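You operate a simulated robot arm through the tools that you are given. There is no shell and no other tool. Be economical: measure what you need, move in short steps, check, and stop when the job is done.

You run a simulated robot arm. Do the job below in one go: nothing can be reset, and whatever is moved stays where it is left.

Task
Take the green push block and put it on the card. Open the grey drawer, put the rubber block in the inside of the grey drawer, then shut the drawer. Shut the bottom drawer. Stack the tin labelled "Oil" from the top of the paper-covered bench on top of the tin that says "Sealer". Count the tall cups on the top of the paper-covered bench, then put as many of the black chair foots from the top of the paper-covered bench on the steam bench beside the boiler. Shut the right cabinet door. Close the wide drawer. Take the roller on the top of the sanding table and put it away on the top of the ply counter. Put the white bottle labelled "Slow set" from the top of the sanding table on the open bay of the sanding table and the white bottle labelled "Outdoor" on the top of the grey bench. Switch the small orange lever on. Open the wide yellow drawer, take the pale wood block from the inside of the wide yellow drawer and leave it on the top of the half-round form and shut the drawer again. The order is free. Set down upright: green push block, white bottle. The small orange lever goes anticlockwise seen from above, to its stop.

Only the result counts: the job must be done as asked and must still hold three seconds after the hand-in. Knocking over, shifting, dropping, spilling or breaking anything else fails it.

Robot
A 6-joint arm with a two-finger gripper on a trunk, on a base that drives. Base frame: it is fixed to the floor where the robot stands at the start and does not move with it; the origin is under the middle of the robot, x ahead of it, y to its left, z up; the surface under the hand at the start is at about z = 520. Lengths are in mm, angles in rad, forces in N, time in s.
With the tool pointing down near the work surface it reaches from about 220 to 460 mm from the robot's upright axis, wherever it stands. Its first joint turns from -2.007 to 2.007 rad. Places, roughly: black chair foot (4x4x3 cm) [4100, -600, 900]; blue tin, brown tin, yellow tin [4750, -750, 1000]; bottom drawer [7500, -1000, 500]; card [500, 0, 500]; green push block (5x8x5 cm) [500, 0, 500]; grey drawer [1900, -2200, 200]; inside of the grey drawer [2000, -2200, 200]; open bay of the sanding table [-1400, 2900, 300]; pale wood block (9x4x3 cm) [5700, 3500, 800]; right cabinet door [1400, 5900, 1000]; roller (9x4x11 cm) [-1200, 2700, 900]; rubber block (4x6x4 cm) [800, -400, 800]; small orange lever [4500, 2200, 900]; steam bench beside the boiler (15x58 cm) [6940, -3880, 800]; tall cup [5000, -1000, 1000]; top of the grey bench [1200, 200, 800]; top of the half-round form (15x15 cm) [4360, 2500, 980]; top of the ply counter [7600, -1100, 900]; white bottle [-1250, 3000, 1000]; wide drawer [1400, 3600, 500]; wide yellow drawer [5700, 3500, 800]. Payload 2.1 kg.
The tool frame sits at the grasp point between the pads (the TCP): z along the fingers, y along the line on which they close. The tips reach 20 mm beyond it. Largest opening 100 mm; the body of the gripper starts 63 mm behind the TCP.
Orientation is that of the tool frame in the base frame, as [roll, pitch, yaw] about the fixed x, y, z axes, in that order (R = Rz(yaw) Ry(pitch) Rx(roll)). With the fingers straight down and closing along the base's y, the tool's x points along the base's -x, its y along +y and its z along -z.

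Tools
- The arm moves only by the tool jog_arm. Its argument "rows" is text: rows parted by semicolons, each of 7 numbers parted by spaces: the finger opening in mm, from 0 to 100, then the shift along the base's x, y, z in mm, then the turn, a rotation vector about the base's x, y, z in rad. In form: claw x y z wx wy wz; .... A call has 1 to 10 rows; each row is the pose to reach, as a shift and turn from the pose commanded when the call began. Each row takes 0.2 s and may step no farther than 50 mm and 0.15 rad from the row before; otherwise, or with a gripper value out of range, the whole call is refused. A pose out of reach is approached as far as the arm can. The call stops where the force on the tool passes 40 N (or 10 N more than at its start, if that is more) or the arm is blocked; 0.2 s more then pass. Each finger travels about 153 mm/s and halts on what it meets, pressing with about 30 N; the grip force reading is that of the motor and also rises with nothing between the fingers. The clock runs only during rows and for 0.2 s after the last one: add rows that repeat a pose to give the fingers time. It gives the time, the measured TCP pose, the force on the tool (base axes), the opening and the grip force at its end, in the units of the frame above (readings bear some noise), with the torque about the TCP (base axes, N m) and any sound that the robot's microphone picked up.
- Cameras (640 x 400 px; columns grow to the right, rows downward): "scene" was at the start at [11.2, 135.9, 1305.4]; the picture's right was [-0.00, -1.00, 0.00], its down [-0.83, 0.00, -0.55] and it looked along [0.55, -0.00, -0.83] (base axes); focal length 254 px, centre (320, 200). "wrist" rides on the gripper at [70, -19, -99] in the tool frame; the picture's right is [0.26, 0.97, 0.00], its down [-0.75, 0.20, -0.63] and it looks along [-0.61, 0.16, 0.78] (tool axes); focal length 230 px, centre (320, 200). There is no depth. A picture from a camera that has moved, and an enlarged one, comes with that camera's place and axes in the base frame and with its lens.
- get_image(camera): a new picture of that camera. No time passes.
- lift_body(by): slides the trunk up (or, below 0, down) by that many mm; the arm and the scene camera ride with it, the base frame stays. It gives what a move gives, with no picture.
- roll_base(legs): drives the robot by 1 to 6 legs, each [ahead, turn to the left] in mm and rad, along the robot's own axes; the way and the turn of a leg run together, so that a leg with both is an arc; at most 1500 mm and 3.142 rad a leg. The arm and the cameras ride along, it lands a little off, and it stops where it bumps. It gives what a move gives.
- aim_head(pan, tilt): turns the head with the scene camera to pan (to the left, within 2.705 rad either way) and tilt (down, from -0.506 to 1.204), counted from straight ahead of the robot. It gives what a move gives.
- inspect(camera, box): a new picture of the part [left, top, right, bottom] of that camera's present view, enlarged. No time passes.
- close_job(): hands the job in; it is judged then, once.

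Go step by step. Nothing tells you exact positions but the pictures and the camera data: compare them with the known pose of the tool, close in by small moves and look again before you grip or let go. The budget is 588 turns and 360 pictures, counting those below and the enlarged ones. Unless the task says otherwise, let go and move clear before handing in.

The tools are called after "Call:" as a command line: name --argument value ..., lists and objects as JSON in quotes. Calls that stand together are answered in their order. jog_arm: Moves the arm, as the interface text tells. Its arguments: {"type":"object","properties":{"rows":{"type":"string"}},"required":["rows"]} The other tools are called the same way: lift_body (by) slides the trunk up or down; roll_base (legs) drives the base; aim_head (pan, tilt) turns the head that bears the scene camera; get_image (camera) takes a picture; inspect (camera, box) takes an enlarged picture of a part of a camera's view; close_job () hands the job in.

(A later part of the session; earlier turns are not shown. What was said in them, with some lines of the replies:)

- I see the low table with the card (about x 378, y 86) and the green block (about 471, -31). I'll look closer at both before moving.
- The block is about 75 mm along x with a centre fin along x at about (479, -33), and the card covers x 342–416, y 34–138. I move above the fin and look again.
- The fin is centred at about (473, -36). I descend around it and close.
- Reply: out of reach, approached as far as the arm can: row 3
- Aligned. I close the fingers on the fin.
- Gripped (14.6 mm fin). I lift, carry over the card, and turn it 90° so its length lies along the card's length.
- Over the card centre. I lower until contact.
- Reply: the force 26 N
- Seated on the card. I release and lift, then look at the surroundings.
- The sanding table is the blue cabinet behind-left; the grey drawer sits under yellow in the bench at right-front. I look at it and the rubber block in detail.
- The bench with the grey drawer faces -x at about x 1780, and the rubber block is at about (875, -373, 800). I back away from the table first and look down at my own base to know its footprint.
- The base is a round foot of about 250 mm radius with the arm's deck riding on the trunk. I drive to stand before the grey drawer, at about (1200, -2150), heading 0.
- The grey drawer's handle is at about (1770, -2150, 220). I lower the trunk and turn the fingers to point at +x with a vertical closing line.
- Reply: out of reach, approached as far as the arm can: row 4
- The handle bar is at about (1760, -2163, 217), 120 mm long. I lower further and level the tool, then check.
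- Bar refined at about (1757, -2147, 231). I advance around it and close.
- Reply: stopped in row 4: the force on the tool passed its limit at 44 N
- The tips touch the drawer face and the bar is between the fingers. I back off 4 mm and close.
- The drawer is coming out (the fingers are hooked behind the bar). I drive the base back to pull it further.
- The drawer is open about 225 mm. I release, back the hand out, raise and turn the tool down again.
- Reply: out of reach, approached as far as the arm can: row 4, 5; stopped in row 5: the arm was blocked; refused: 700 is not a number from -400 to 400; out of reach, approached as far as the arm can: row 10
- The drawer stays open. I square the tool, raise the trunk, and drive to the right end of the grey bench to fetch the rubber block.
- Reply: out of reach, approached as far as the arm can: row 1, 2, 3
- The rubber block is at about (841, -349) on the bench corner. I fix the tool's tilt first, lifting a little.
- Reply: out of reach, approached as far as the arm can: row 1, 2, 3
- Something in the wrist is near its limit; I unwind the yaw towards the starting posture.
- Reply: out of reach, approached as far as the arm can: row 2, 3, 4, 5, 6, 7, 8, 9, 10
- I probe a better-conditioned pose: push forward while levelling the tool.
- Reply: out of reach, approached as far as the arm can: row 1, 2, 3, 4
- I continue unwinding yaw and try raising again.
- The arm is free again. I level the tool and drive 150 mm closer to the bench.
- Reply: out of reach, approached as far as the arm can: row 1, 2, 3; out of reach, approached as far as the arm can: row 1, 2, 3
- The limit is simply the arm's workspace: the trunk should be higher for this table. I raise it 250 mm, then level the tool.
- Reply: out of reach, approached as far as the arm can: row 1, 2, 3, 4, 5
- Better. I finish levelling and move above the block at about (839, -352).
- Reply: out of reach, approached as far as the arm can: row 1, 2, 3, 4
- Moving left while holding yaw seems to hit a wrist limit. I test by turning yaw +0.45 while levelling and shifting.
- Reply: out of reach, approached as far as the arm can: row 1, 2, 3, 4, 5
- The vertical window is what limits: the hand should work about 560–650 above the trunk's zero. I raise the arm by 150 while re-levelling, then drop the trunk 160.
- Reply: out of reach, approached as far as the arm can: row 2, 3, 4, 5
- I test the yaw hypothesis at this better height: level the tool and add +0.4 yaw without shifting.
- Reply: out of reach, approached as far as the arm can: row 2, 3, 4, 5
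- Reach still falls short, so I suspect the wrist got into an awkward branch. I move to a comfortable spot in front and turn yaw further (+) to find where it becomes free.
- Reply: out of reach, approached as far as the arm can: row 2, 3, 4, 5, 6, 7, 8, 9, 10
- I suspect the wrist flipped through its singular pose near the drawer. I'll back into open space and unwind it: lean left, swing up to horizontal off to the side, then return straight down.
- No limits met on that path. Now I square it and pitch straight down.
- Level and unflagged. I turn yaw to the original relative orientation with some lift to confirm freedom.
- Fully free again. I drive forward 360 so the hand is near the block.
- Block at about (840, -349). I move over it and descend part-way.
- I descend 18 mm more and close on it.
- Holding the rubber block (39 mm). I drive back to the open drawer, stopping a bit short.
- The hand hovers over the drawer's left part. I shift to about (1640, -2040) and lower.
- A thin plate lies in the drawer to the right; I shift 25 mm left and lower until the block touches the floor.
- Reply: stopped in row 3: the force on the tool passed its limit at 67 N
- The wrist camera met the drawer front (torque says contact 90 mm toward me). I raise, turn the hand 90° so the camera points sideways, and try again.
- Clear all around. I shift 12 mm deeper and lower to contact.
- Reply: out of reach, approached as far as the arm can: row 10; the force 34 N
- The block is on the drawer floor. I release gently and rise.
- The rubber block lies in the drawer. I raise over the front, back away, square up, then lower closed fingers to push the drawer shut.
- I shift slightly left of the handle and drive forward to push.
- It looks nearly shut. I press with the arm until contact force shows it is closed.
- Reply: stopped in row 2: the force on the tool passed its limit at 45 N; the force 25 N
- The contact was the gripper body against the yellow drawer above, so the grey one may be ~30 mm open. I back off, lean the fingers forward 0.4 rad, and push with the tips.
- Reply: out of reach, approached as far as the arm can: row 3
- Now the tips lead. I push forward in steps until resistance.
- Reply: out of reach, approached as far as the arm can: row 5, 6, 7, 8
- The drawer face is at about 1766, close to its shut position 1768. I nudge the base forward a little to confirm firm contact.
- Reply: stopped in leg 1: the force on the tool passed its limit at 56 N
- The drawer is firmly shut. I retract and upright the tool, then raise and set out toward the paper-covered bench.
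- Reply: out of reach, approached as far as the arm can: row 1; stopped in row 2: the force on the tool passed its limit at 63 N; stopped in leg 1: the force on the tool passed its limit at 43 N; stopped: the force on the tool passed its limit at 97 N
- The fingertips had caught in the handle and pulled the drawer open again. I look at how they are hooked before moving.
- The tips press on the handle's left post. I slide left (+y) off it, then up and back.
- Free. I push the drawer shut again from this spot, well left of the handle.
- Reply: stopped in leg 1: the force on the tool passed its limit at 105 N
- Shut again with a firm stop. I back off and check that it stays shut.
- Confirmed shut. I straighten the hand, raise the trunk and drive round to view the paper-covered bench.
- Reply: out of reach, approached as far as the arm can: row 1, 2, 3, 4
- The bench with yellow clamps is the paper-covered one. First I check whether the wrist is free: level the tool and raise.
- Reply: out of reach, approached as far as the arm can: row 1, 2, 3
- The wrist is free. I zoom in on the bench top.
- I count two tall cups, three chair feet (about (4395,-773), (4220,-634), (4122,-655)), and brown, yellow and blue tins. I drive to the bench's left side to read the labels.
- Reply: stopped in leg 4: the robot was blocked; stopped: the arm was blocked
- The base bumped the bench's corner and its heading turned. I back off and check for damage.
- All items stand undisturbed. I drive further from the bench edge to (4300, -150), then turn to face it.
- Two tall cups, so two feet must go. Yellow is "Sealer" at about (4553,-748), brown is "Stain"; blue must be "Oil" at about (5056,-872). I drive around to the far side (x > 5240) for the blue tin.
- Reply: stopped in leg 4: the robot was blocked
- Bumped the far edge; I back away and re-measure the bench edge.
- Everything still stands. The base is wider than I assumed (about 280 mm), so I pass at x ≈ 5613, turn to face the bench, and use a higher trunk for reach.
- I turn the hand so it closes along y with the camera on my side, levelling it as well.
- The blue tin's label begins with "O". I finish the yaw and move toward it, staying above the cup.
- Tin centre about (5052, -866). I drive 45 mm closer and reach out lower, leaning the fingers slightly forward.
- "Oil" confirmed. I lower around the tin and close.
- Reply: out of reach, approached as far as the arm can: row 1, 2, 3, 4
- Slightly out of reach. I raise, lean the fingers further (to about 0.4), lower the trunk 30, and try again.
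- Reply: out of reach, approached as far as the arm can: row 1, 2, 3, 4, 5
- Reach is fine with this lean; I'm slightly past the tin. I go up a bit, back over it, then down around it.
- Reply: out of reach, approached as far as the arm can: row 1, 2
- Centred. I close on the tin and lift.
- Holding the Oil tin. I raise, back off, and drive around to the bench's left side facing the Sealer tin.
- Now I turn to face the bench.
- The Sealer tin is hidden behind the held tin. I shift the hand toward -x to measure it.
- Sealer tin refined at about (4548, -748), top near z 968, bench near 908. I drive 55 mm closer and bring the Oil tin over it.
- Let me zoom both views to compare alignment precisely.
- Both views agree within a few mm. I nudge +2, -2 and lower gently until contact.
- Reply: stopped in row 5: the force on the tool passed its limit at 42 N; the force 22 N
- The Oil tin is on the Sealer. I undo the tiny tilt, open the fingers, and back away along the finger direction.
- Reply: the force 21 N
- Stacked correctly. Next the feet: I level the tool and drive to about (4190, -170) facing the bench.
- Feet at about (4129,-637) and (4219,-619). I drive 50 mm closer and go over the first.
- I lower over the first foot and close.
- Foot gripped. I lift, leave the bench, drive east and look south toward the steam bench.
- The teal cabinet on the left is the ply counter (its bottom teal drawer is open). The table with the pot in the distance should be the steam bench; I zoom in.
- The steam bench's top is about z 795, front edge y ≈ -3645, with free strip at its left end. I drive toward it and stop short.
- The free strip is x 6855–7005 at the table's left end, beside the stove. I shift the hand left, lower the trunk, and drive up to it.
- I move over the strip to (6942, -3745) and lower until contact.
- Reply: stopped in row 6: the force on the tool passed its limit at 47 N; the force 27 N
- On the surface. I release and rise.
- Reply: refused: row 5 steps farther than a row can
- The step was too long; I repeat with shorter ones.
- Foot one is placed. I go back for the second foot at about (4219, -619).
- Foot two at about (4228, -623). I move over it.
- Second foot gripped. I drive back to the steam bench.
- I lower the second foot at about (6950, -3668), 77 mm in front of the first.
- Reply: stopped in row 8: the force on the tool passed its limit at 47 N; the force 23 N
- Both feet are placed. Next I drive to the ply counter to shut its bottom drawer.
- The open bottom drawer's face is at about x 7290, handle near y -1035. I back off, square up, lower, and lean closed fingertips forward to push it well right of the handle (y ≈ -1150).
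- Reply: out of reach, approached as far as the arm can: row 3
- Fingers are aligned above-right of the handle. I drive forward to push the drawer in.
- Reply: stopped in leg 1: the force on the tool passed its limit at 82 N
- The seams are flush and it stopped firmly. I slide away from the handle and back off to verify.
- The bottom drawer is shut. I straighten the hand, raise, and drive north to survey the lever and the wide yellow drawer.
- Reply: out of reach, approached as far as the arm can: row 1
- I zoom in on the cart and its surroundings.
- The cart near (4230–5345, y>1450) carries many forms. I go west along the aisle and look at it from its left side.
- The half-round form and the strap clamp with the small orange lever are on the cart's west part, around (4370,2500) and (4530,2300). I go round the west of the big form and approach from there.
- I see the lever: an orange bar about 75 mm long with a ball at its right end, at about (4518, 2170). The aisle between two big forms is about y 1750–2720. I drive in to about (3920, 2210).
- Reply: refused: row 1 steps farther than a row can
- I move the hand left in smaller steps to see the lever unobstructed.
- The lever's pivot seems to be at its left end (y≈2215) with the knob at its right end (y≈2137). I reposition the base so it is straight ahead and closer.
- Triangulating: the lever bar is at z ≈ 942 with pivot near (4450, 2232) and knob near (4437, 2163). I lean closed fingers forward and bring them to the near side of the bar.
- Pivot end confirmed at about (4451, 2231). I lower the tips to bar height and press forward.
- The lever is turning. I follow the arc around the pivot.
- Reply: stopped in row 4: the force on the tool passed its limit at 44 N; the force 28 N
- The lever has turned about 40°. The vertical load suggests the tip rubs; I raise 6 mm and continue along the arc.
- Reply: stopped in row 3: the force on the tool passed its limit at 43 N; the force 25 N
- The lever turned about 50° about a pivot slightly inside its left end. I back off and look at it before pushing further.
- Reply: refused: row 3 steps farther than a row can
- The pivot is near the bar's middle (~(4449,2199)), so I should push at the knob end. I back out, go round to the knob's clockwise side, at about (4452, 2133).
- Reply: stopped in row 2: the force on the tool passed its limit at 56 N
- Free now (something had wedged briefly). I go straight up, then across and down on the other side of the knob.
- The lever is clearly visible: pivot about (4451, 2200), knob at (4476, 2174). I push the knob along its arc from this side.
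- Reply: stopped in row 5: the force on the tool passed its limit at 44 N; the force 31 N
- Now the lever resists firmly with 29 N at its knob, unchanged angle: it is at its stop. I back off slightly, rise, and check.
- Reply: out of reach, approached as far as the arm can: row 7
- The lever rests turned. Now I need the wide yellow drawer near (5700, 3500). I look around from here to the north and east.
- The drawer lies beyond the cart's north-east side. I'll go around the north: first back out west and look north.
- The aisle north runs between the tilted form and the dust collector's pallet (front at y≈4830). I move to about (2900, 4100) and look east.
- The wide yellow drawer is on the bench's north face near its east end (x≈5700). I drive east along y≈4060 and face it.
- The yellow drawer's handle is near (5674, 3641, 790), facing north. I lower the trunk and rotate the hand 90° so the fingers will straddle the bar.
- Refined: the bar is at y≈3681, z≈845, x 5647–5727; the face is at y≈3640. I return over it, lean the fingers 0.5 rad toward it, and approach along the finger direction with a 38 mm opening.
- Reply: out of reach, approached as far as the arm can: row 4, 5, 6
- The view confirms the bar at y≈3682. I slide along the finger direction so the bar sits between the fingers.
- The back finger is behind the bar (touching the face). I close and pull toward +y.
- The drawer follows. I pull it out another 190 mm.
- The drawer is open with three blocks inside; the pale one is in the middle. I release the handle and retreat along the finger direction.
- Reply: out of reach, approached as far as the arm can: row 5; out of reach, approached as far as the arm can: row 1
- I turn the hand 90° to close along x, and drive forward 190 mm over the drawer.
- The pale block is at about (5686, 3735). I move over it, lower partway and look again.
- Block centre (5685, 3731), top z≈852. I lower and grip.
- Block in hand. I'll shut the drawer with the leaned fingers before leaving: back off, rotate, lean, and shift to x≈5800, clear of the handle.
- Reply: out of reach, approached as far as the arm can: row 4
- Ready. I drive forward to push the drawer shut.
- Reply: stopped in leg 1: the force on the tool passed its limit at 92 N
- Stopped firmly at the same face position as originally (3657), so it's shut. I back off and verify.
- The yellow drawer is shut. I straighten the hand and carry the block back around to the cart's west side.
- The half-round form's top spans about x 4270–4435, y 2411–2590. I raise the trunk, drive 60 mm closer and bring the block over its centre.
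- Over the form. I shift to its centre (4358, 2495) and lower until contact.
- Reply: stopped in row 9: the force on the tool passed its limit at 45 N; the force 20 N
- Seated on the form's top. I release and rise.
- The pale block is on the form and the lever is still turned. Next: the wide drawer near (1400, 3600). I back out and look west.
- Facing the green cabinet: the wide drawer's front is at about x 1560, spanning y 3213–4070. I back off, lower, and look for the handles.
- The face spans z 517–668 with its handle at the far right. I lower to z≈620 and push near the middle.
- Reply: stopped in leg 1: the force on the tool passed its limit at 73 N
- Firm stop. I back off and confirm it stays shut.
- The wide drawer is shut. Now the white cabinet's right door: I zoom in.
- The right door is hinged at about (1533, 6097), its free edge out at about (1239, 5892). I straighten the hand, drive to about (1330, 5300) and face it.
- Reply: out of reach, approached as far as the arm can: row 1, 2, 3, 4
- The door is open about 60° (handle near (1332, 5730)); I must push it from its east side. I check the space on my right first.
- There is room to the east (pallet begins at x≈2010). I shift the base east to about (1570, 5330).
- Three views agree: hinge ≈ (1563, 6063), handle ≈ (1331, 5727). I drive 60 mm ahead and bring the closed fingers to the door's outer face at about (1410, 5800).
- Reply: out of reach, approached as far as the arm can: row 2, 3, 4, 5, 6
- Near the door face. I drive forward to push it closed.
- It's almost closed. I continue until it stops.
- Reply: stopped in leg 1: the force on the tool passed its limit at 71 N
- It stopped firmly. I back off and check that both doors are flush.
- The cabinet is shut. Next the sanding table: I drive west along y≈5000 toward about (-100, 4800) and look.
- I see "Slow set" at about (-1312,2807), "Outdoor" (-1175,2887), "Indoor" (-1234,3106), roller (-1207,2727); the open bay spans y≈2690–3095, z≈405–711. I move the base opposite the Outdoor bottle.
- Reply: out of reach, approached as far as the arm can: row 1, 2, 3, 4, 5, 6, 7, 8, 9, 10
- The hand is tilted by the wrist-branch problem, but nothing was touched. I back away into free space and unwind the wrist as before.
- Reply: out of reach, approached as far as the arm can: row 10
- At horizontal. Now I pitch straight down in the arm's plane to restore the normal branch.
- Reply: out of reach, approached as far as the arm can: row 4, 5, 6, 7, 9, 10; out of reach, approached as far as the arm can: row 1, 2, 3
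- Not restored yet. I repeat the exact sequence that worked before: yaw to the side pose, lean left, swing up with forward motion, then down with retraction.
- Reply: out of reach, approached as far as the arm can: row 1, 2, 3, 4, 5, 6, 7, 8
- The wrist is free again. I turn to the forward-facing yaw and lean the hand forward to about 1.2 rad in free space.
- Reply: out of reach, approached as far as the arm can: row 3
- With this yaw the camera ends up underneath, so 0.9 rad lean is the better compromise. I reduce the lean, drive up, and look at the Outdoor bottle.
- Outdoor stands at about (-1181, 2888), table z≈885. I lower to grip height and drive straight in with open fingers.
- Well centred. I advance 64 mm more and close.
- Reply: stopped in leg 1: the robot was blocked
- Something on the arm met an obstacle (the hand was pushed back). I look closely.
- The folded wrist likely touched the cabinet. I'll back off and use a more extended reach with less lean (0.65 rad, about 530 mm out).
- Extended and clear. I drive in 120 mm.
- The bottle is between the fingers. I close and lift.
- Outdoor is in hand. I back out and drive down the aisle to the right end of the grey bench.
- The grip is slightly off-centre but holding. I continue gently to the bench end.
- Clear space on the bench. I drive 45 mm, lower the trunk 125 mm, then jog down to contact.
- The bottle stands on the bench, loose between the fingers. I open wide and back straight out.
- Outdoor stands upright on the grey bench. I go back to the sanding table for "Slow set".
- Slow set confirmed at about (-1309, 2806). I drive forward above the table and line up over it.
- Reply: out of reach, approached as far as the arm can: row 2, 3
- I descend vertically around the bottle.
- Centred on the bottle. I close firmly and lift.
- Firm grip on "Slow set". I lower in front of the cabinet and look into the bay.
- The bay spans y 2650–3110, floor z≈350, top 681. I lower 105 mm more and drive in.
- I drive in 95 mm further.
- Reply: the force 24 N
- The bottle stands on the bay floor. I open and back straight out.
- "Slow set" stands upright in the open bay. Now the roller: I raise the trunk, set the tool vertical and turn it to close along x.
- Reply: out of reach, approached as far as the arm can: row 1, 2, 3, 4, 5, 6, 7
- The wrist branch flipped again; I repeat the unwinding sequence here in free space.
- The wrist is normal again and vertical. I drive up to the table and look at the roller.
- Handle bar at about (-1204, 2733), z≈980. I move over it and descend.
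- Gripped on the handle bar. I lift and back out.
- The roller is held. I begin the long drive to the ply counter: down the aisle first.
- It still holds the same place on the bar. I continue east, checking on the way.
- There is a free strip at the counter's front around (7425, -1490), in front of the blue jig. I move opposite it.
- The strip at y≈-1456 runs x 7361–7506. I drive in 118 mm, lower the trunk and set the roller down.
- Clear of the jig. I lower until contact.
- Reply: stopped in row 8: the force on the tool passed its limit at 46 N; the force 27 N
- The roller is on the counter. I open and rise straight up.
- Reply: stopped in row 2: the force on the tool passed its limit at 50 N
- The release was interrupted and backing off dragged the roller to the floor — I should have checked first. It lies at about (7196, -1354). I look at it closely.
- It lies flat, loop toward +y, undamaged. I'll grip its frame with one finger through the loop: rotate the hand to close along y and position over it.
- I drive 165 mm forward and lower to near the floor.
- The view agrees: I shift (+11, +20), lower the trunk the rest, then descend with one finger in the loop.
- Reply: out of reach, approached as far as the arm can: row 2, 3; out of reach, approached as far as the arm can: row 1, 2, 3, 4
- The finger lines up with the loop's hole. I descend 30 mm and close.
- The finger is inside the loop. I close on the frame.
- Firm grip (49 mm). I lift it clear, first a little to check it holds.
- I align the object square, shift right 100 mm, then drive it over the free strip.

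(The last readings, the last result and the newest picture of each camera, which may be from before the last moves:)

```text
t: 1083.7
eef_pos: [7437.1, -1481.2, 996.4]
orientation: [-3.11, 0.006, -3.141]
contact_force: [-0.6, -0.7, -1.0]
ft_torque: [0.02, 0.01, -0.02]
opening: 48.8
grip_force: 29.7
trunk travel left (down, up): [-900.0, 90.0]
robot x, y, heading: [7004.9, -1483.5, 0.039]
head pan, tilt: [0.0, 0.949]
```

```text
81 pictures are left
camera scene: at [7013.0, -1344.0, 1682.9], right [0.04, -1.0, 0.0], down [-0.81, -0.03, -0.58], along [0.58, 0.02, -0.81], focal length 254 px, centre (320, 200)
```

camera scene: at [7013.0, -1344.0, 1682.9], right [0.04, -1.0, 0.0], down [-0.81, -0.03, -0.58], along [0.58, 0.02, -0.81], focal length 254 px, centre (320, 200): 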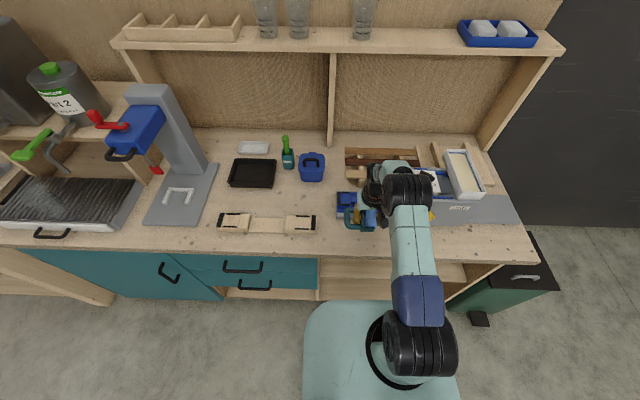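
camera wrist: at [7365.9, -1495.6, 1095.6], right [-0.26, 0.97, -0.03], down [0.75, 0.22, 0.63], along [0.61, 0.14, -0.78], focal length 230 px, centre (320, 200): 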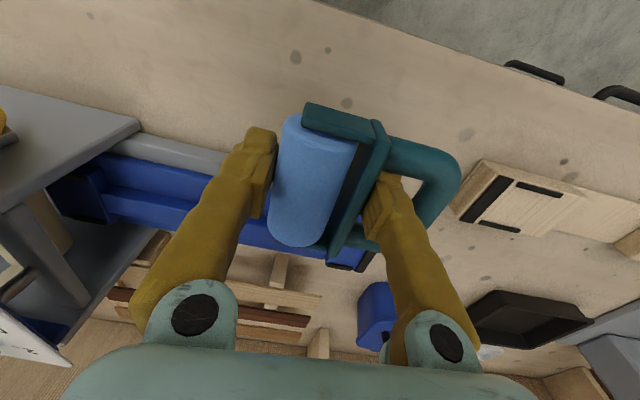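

The object fits the strip (x 7365–7505). I lower the trunk 75 mm then jog down to contact.

Call:
lift_body --by -75

Call:
jog_arm --rows "0 -2 0 -12 0 0 0;0 -2 0 -20 0 0 0;0 -2 0 -26 0 0 0;0 -2 0 -31 0 0 0;0 -2 0 -36 0 0 0;0 -2 0 -41 0 0 0;0 -2 0 -46 0 0 0;0 -2 0 -51 0 0 0;0 -2 0 -56 0 0 0;0 -2 0 -61 0 0 0"

Call:
get_image --camera "wrist"

```text
t: 1084.8
eef_pos: [7437.7, -1481.2, 921.2]
orientation: [-3.109, 0.006, -3.138]
contact_force: [-0.1, 0.3, -2.0]
ft_torque: [-0.02, 0.0, 0.0]
opening: 48.9
grip_force: 30.3
trunk travel left (down, up): [-825.0, 165.0]
robot x, y, heading: [7005.9, -1479.7, 0.04]
head pan, tilt: [0.0, 0.949]
```

```text
t: 1085.7
eef_pos: [7433.5, -1480.2, 900.3]
orientation: [-3.112, 0.017, -3.139]
contact_force: [-4.6, 0.8, 19.4]
ft_torque: [0.51, 0.43, 0.13]
opening: 48.7
grip_force: 29.7
trunk travel left (down, up): [-825.0, 165.0]
robot x, y, heading: [7007.6, -1481.2, 0.037]
head pan, tilt: [0.0, 0.949]
stopped in row 4: the force on the tool passed its limit at 46 N (the readings are from after the stop); the commanded pose is now the measured one
```

```text
80 pictures are left
camera wrist: at [7362.4, -1495.3, 999.0], right [-0.26, 0.97, -0.03], down [0.74, 0.22, 0.64], along [0.62, 0.14, -0.77], focal length 230 px, centre (320, 200)
```

wrist: 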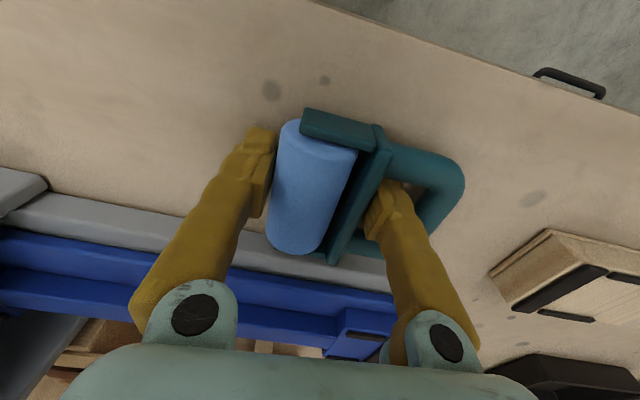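

Contact is on the counter itself (near side), clear of the jig. I open gently to 70 mm, since one finger is in the loop, and check.

Call:
jog_arm --rows "52 0 0 1 0 0 0;58 0 0 1 0 0 0;64 0 0 1 0 0 0;70 0 0 1 0 0 0;70 0 0 1 0 0 0"

Call:
get_image --camera "wrist"

```text
t: 1086.9
eef_pos: [7435.0, -1483.2, 900.3]
orientation: [-3.114, 0.015, -3.14]
contact_force: [-2.6, -10.9, 13.3]
ft_torque: [0.3, 0.11, 0.19]
opening: 63.1
grip_force: 0.1
trunk travel left (down, up): [-825.0, 165.0]
robot x, y, heading: [7010.9, -1488.7, 0.036]
head pan, tilt: [0.0, 0.949]
```

```text
79 pictures are left
camera wrist: at [7363.7, -1498.6, 999.0], right [-0.26, 0.97, -0.03], down [0.74, 0.22, 0.64], along [0.62, 0.14, -0.77], focal length 230 px, centre (320, 200)
```

wrist: 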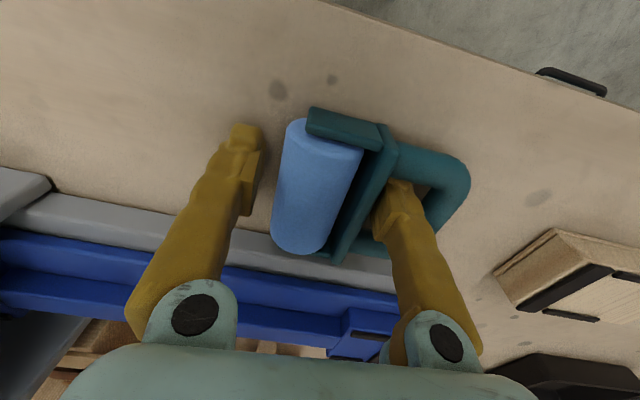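

The inner finger now touches the loop's outer bar. I bring it back to the middle (opening 56) so it touches nothing, then lift.

Call:
jog_arm --rows "60 0 0 1 0 0 0;57 0 0 2 0 0 0;57 0 0 2 0 0 0"

Call:
get_image --camera "wrist"

```text
t: 1087.7
eef_pos: [7436.4, -1480.6, 900.5]
orientation: [-3.11, 0.013, -3.141]
contact_force: [0.0, -0.2, 0.8]
ft_torque: [-0.02, 0.01, -0.01]
opening: 57.2
grip_force: 0.1
trunk travel left (down, up): [-825.0, 165.0]
robot x, y, heading: [7006.5, -1481.1, 0.036]
head pan, tilt: [0.0, 0.949]
```

```text
78 pictures are left
camera wrist: at [7365.4, -1495.5, 999.7], right [-0.26, 0.97, -0.03], down [0.74, 0.22, 0.63], along [0.62, 0.14, -0.77], focal length 230 px, centre (320, 200)
```

wrist: 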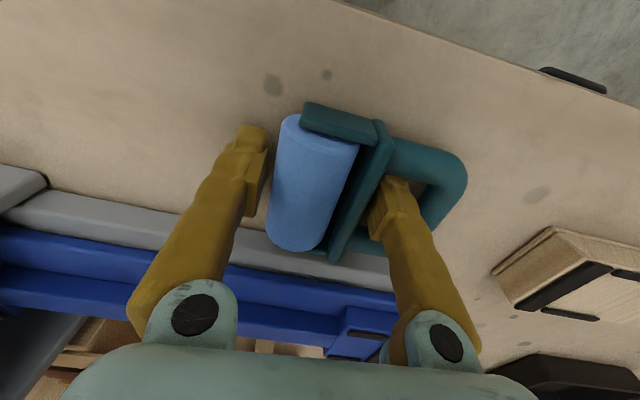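

Forces are zero: nothing touches. I lift straight up in small steps.

Call:
jog_arm --rows "57 0 0 10 0 0 0;57 0 0 22 0 0 0;57 0 0 36 0 0 0;57 0 0 50 0 0 0"

Call:
get_image --camera "wrist"

```text
t: 1088.7
eef_pos: [7437.5, -1482.4, 950.8]
orientation: [-3.114, 0.014, -3.141]
contact_force: [0.0, 1.3, -0.2]
ft_torque: [0.01, 0.01, 0.01]
opening: 56.8
grip_force: 0.0
trunk travel left (down, up): [-825.0, 165.0]
robot x, y, heading: [7004.4, -1483.7, 0.039]
head pan, tilt: [0.0, 0.949]
```

```text
77 pictures are left
camera wrist: at [7365.8, -1496.8, 1049.7], right [-0.26, 0.97, -0.03], down [0.74, 0.22, 0.63], along [0.62, 0.14, -0.77], focal length 230 px, centre (320, 200)
```

wrist: 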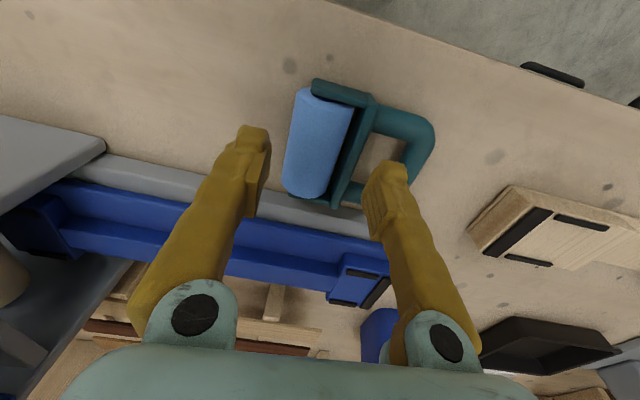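

The roller is free on the counter. I rise further and inspect its seat near the jig.

Call:
jog_arm --rows "57 0 0 30 0 0 0;57 -20 0 60 0 0 0;57 -50 0 80 0 0 0"

Call:
inspect --camera "wrist" --box '[200, 60, 460, 240]'

```text
t: 1089.5
eef_pos: [7384.1, -1480.9, 1032.7]
orientation: [-3.113, 0.014, -3.14]
contact_force: [0.5, -0.1, -0.9]
ft_torque: [0.0, -0.03, 0.0]
opening: 56.9
grip_force: 0.0
trunk travel left (down, up): [-825.0, 165.0]
robot x, y, heading: [7006.0, -1482.7, 0.034]
head pan, tilt: [0.0, 0.949]
```

```text
2.22 times, centred on (330, 150) of wrist
camera zoom: at [7313.3, -1495.4, 1131.1], right [-0.26, 0.97, -0.03], down [0.74, 0.22, 0.63], along [0.62, 0.14, -0.77], focal length 511 px, centre (298, 311)
```

zoom: 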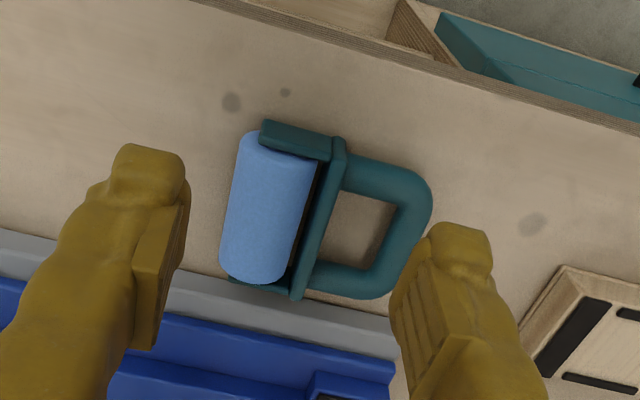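

The roller lies flat on the counter, clear of the jig's flange. I back away and take a last look.

Call:
roll_base --legs '[[-300, 0]]'

Call:
aim_head --pan 0 --tilt 0.6

Call:
get_image --camera "scene"

Call:
inspect --camera "scene" --box '[240, 170, 460, 300]'

```text
t: 1091.5
eef_pos: [7091.2, -1494.2, 1031.1]
orientation: [-3.111, 0.011, 3.132]
contact_force: [-0.5, 0.5, 0.1]
ft_torque: [0.02, -0.01, -0.01]
opening: 57.4
grip_force: 0.0
trunk travel left (down, up): [-825.0, 165.0]
robot x, y, heading: [6709.7, -1493.4, 0.027]
head pan, tilt: [0.0, 0.949]
```

```text
t: 1092.3
eef_pos: [7089.6, -1494.0, 1032.0]
orientation: [-3.111, 0.012, 3.135]
contact_force: [0.5, 0.7, 1.2]
ft_torque: [0.02, -0.03, -0.04]
opening: 57.1
grip_force: 0.0
trunk travel left (down, up): [-825.0, 165.0]
robot x, y, heading: [6709.4, -1493.1, 0.025]
head pan, tilt: [0.0, 0.6]
```

```text
75 pictures are left
camera scene: at [6735.6, -1352.9, 1636.2], right [0.03, -1.0, 0.0], down [-0.57, -0.02, -0.82], along [0.82, 0.02, -0.57], focal length 254 px, centre (320, 200)
```

scene: 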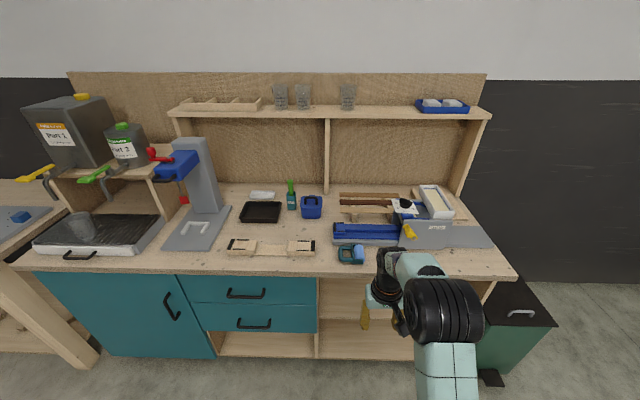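

```text
2.91 times, centred on (350, 235) of scene
camera zoom: at [6735.6, -1352.9, 1636.2], right [0.03, -1.0, 0.0], down [-0.57, -0.02, -0.82], along [0.82, 0.02, -0.57], focal length 738 px, centre (233, 98)
```

zoom: 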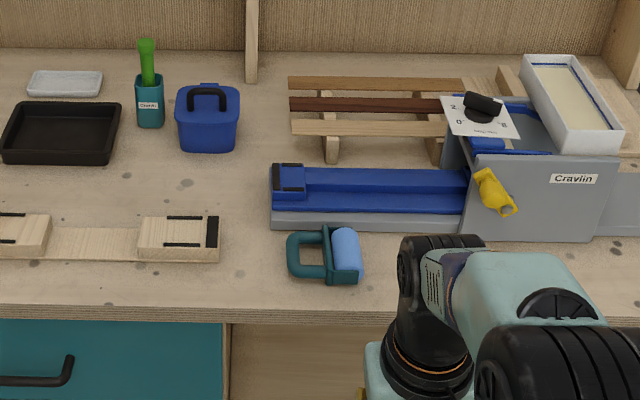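

Everything asked has been done and the roller sits flat on the counter, clear of the jig; the arm is free. I hand in.

Call:
close_job

```text
The job is handed in.
```

I finished all the steps and handed the job in, with one slip: while I was letting go of the roller, I dragged it off the ply counter onto the floor. I picked it up, and it now lies flat on the counter.

The orange lever turned about 50° anticlockwise and then held against a firm push, so I took that as its stop.

I counted two tall cups, so I put two chair feet on the steam bench.
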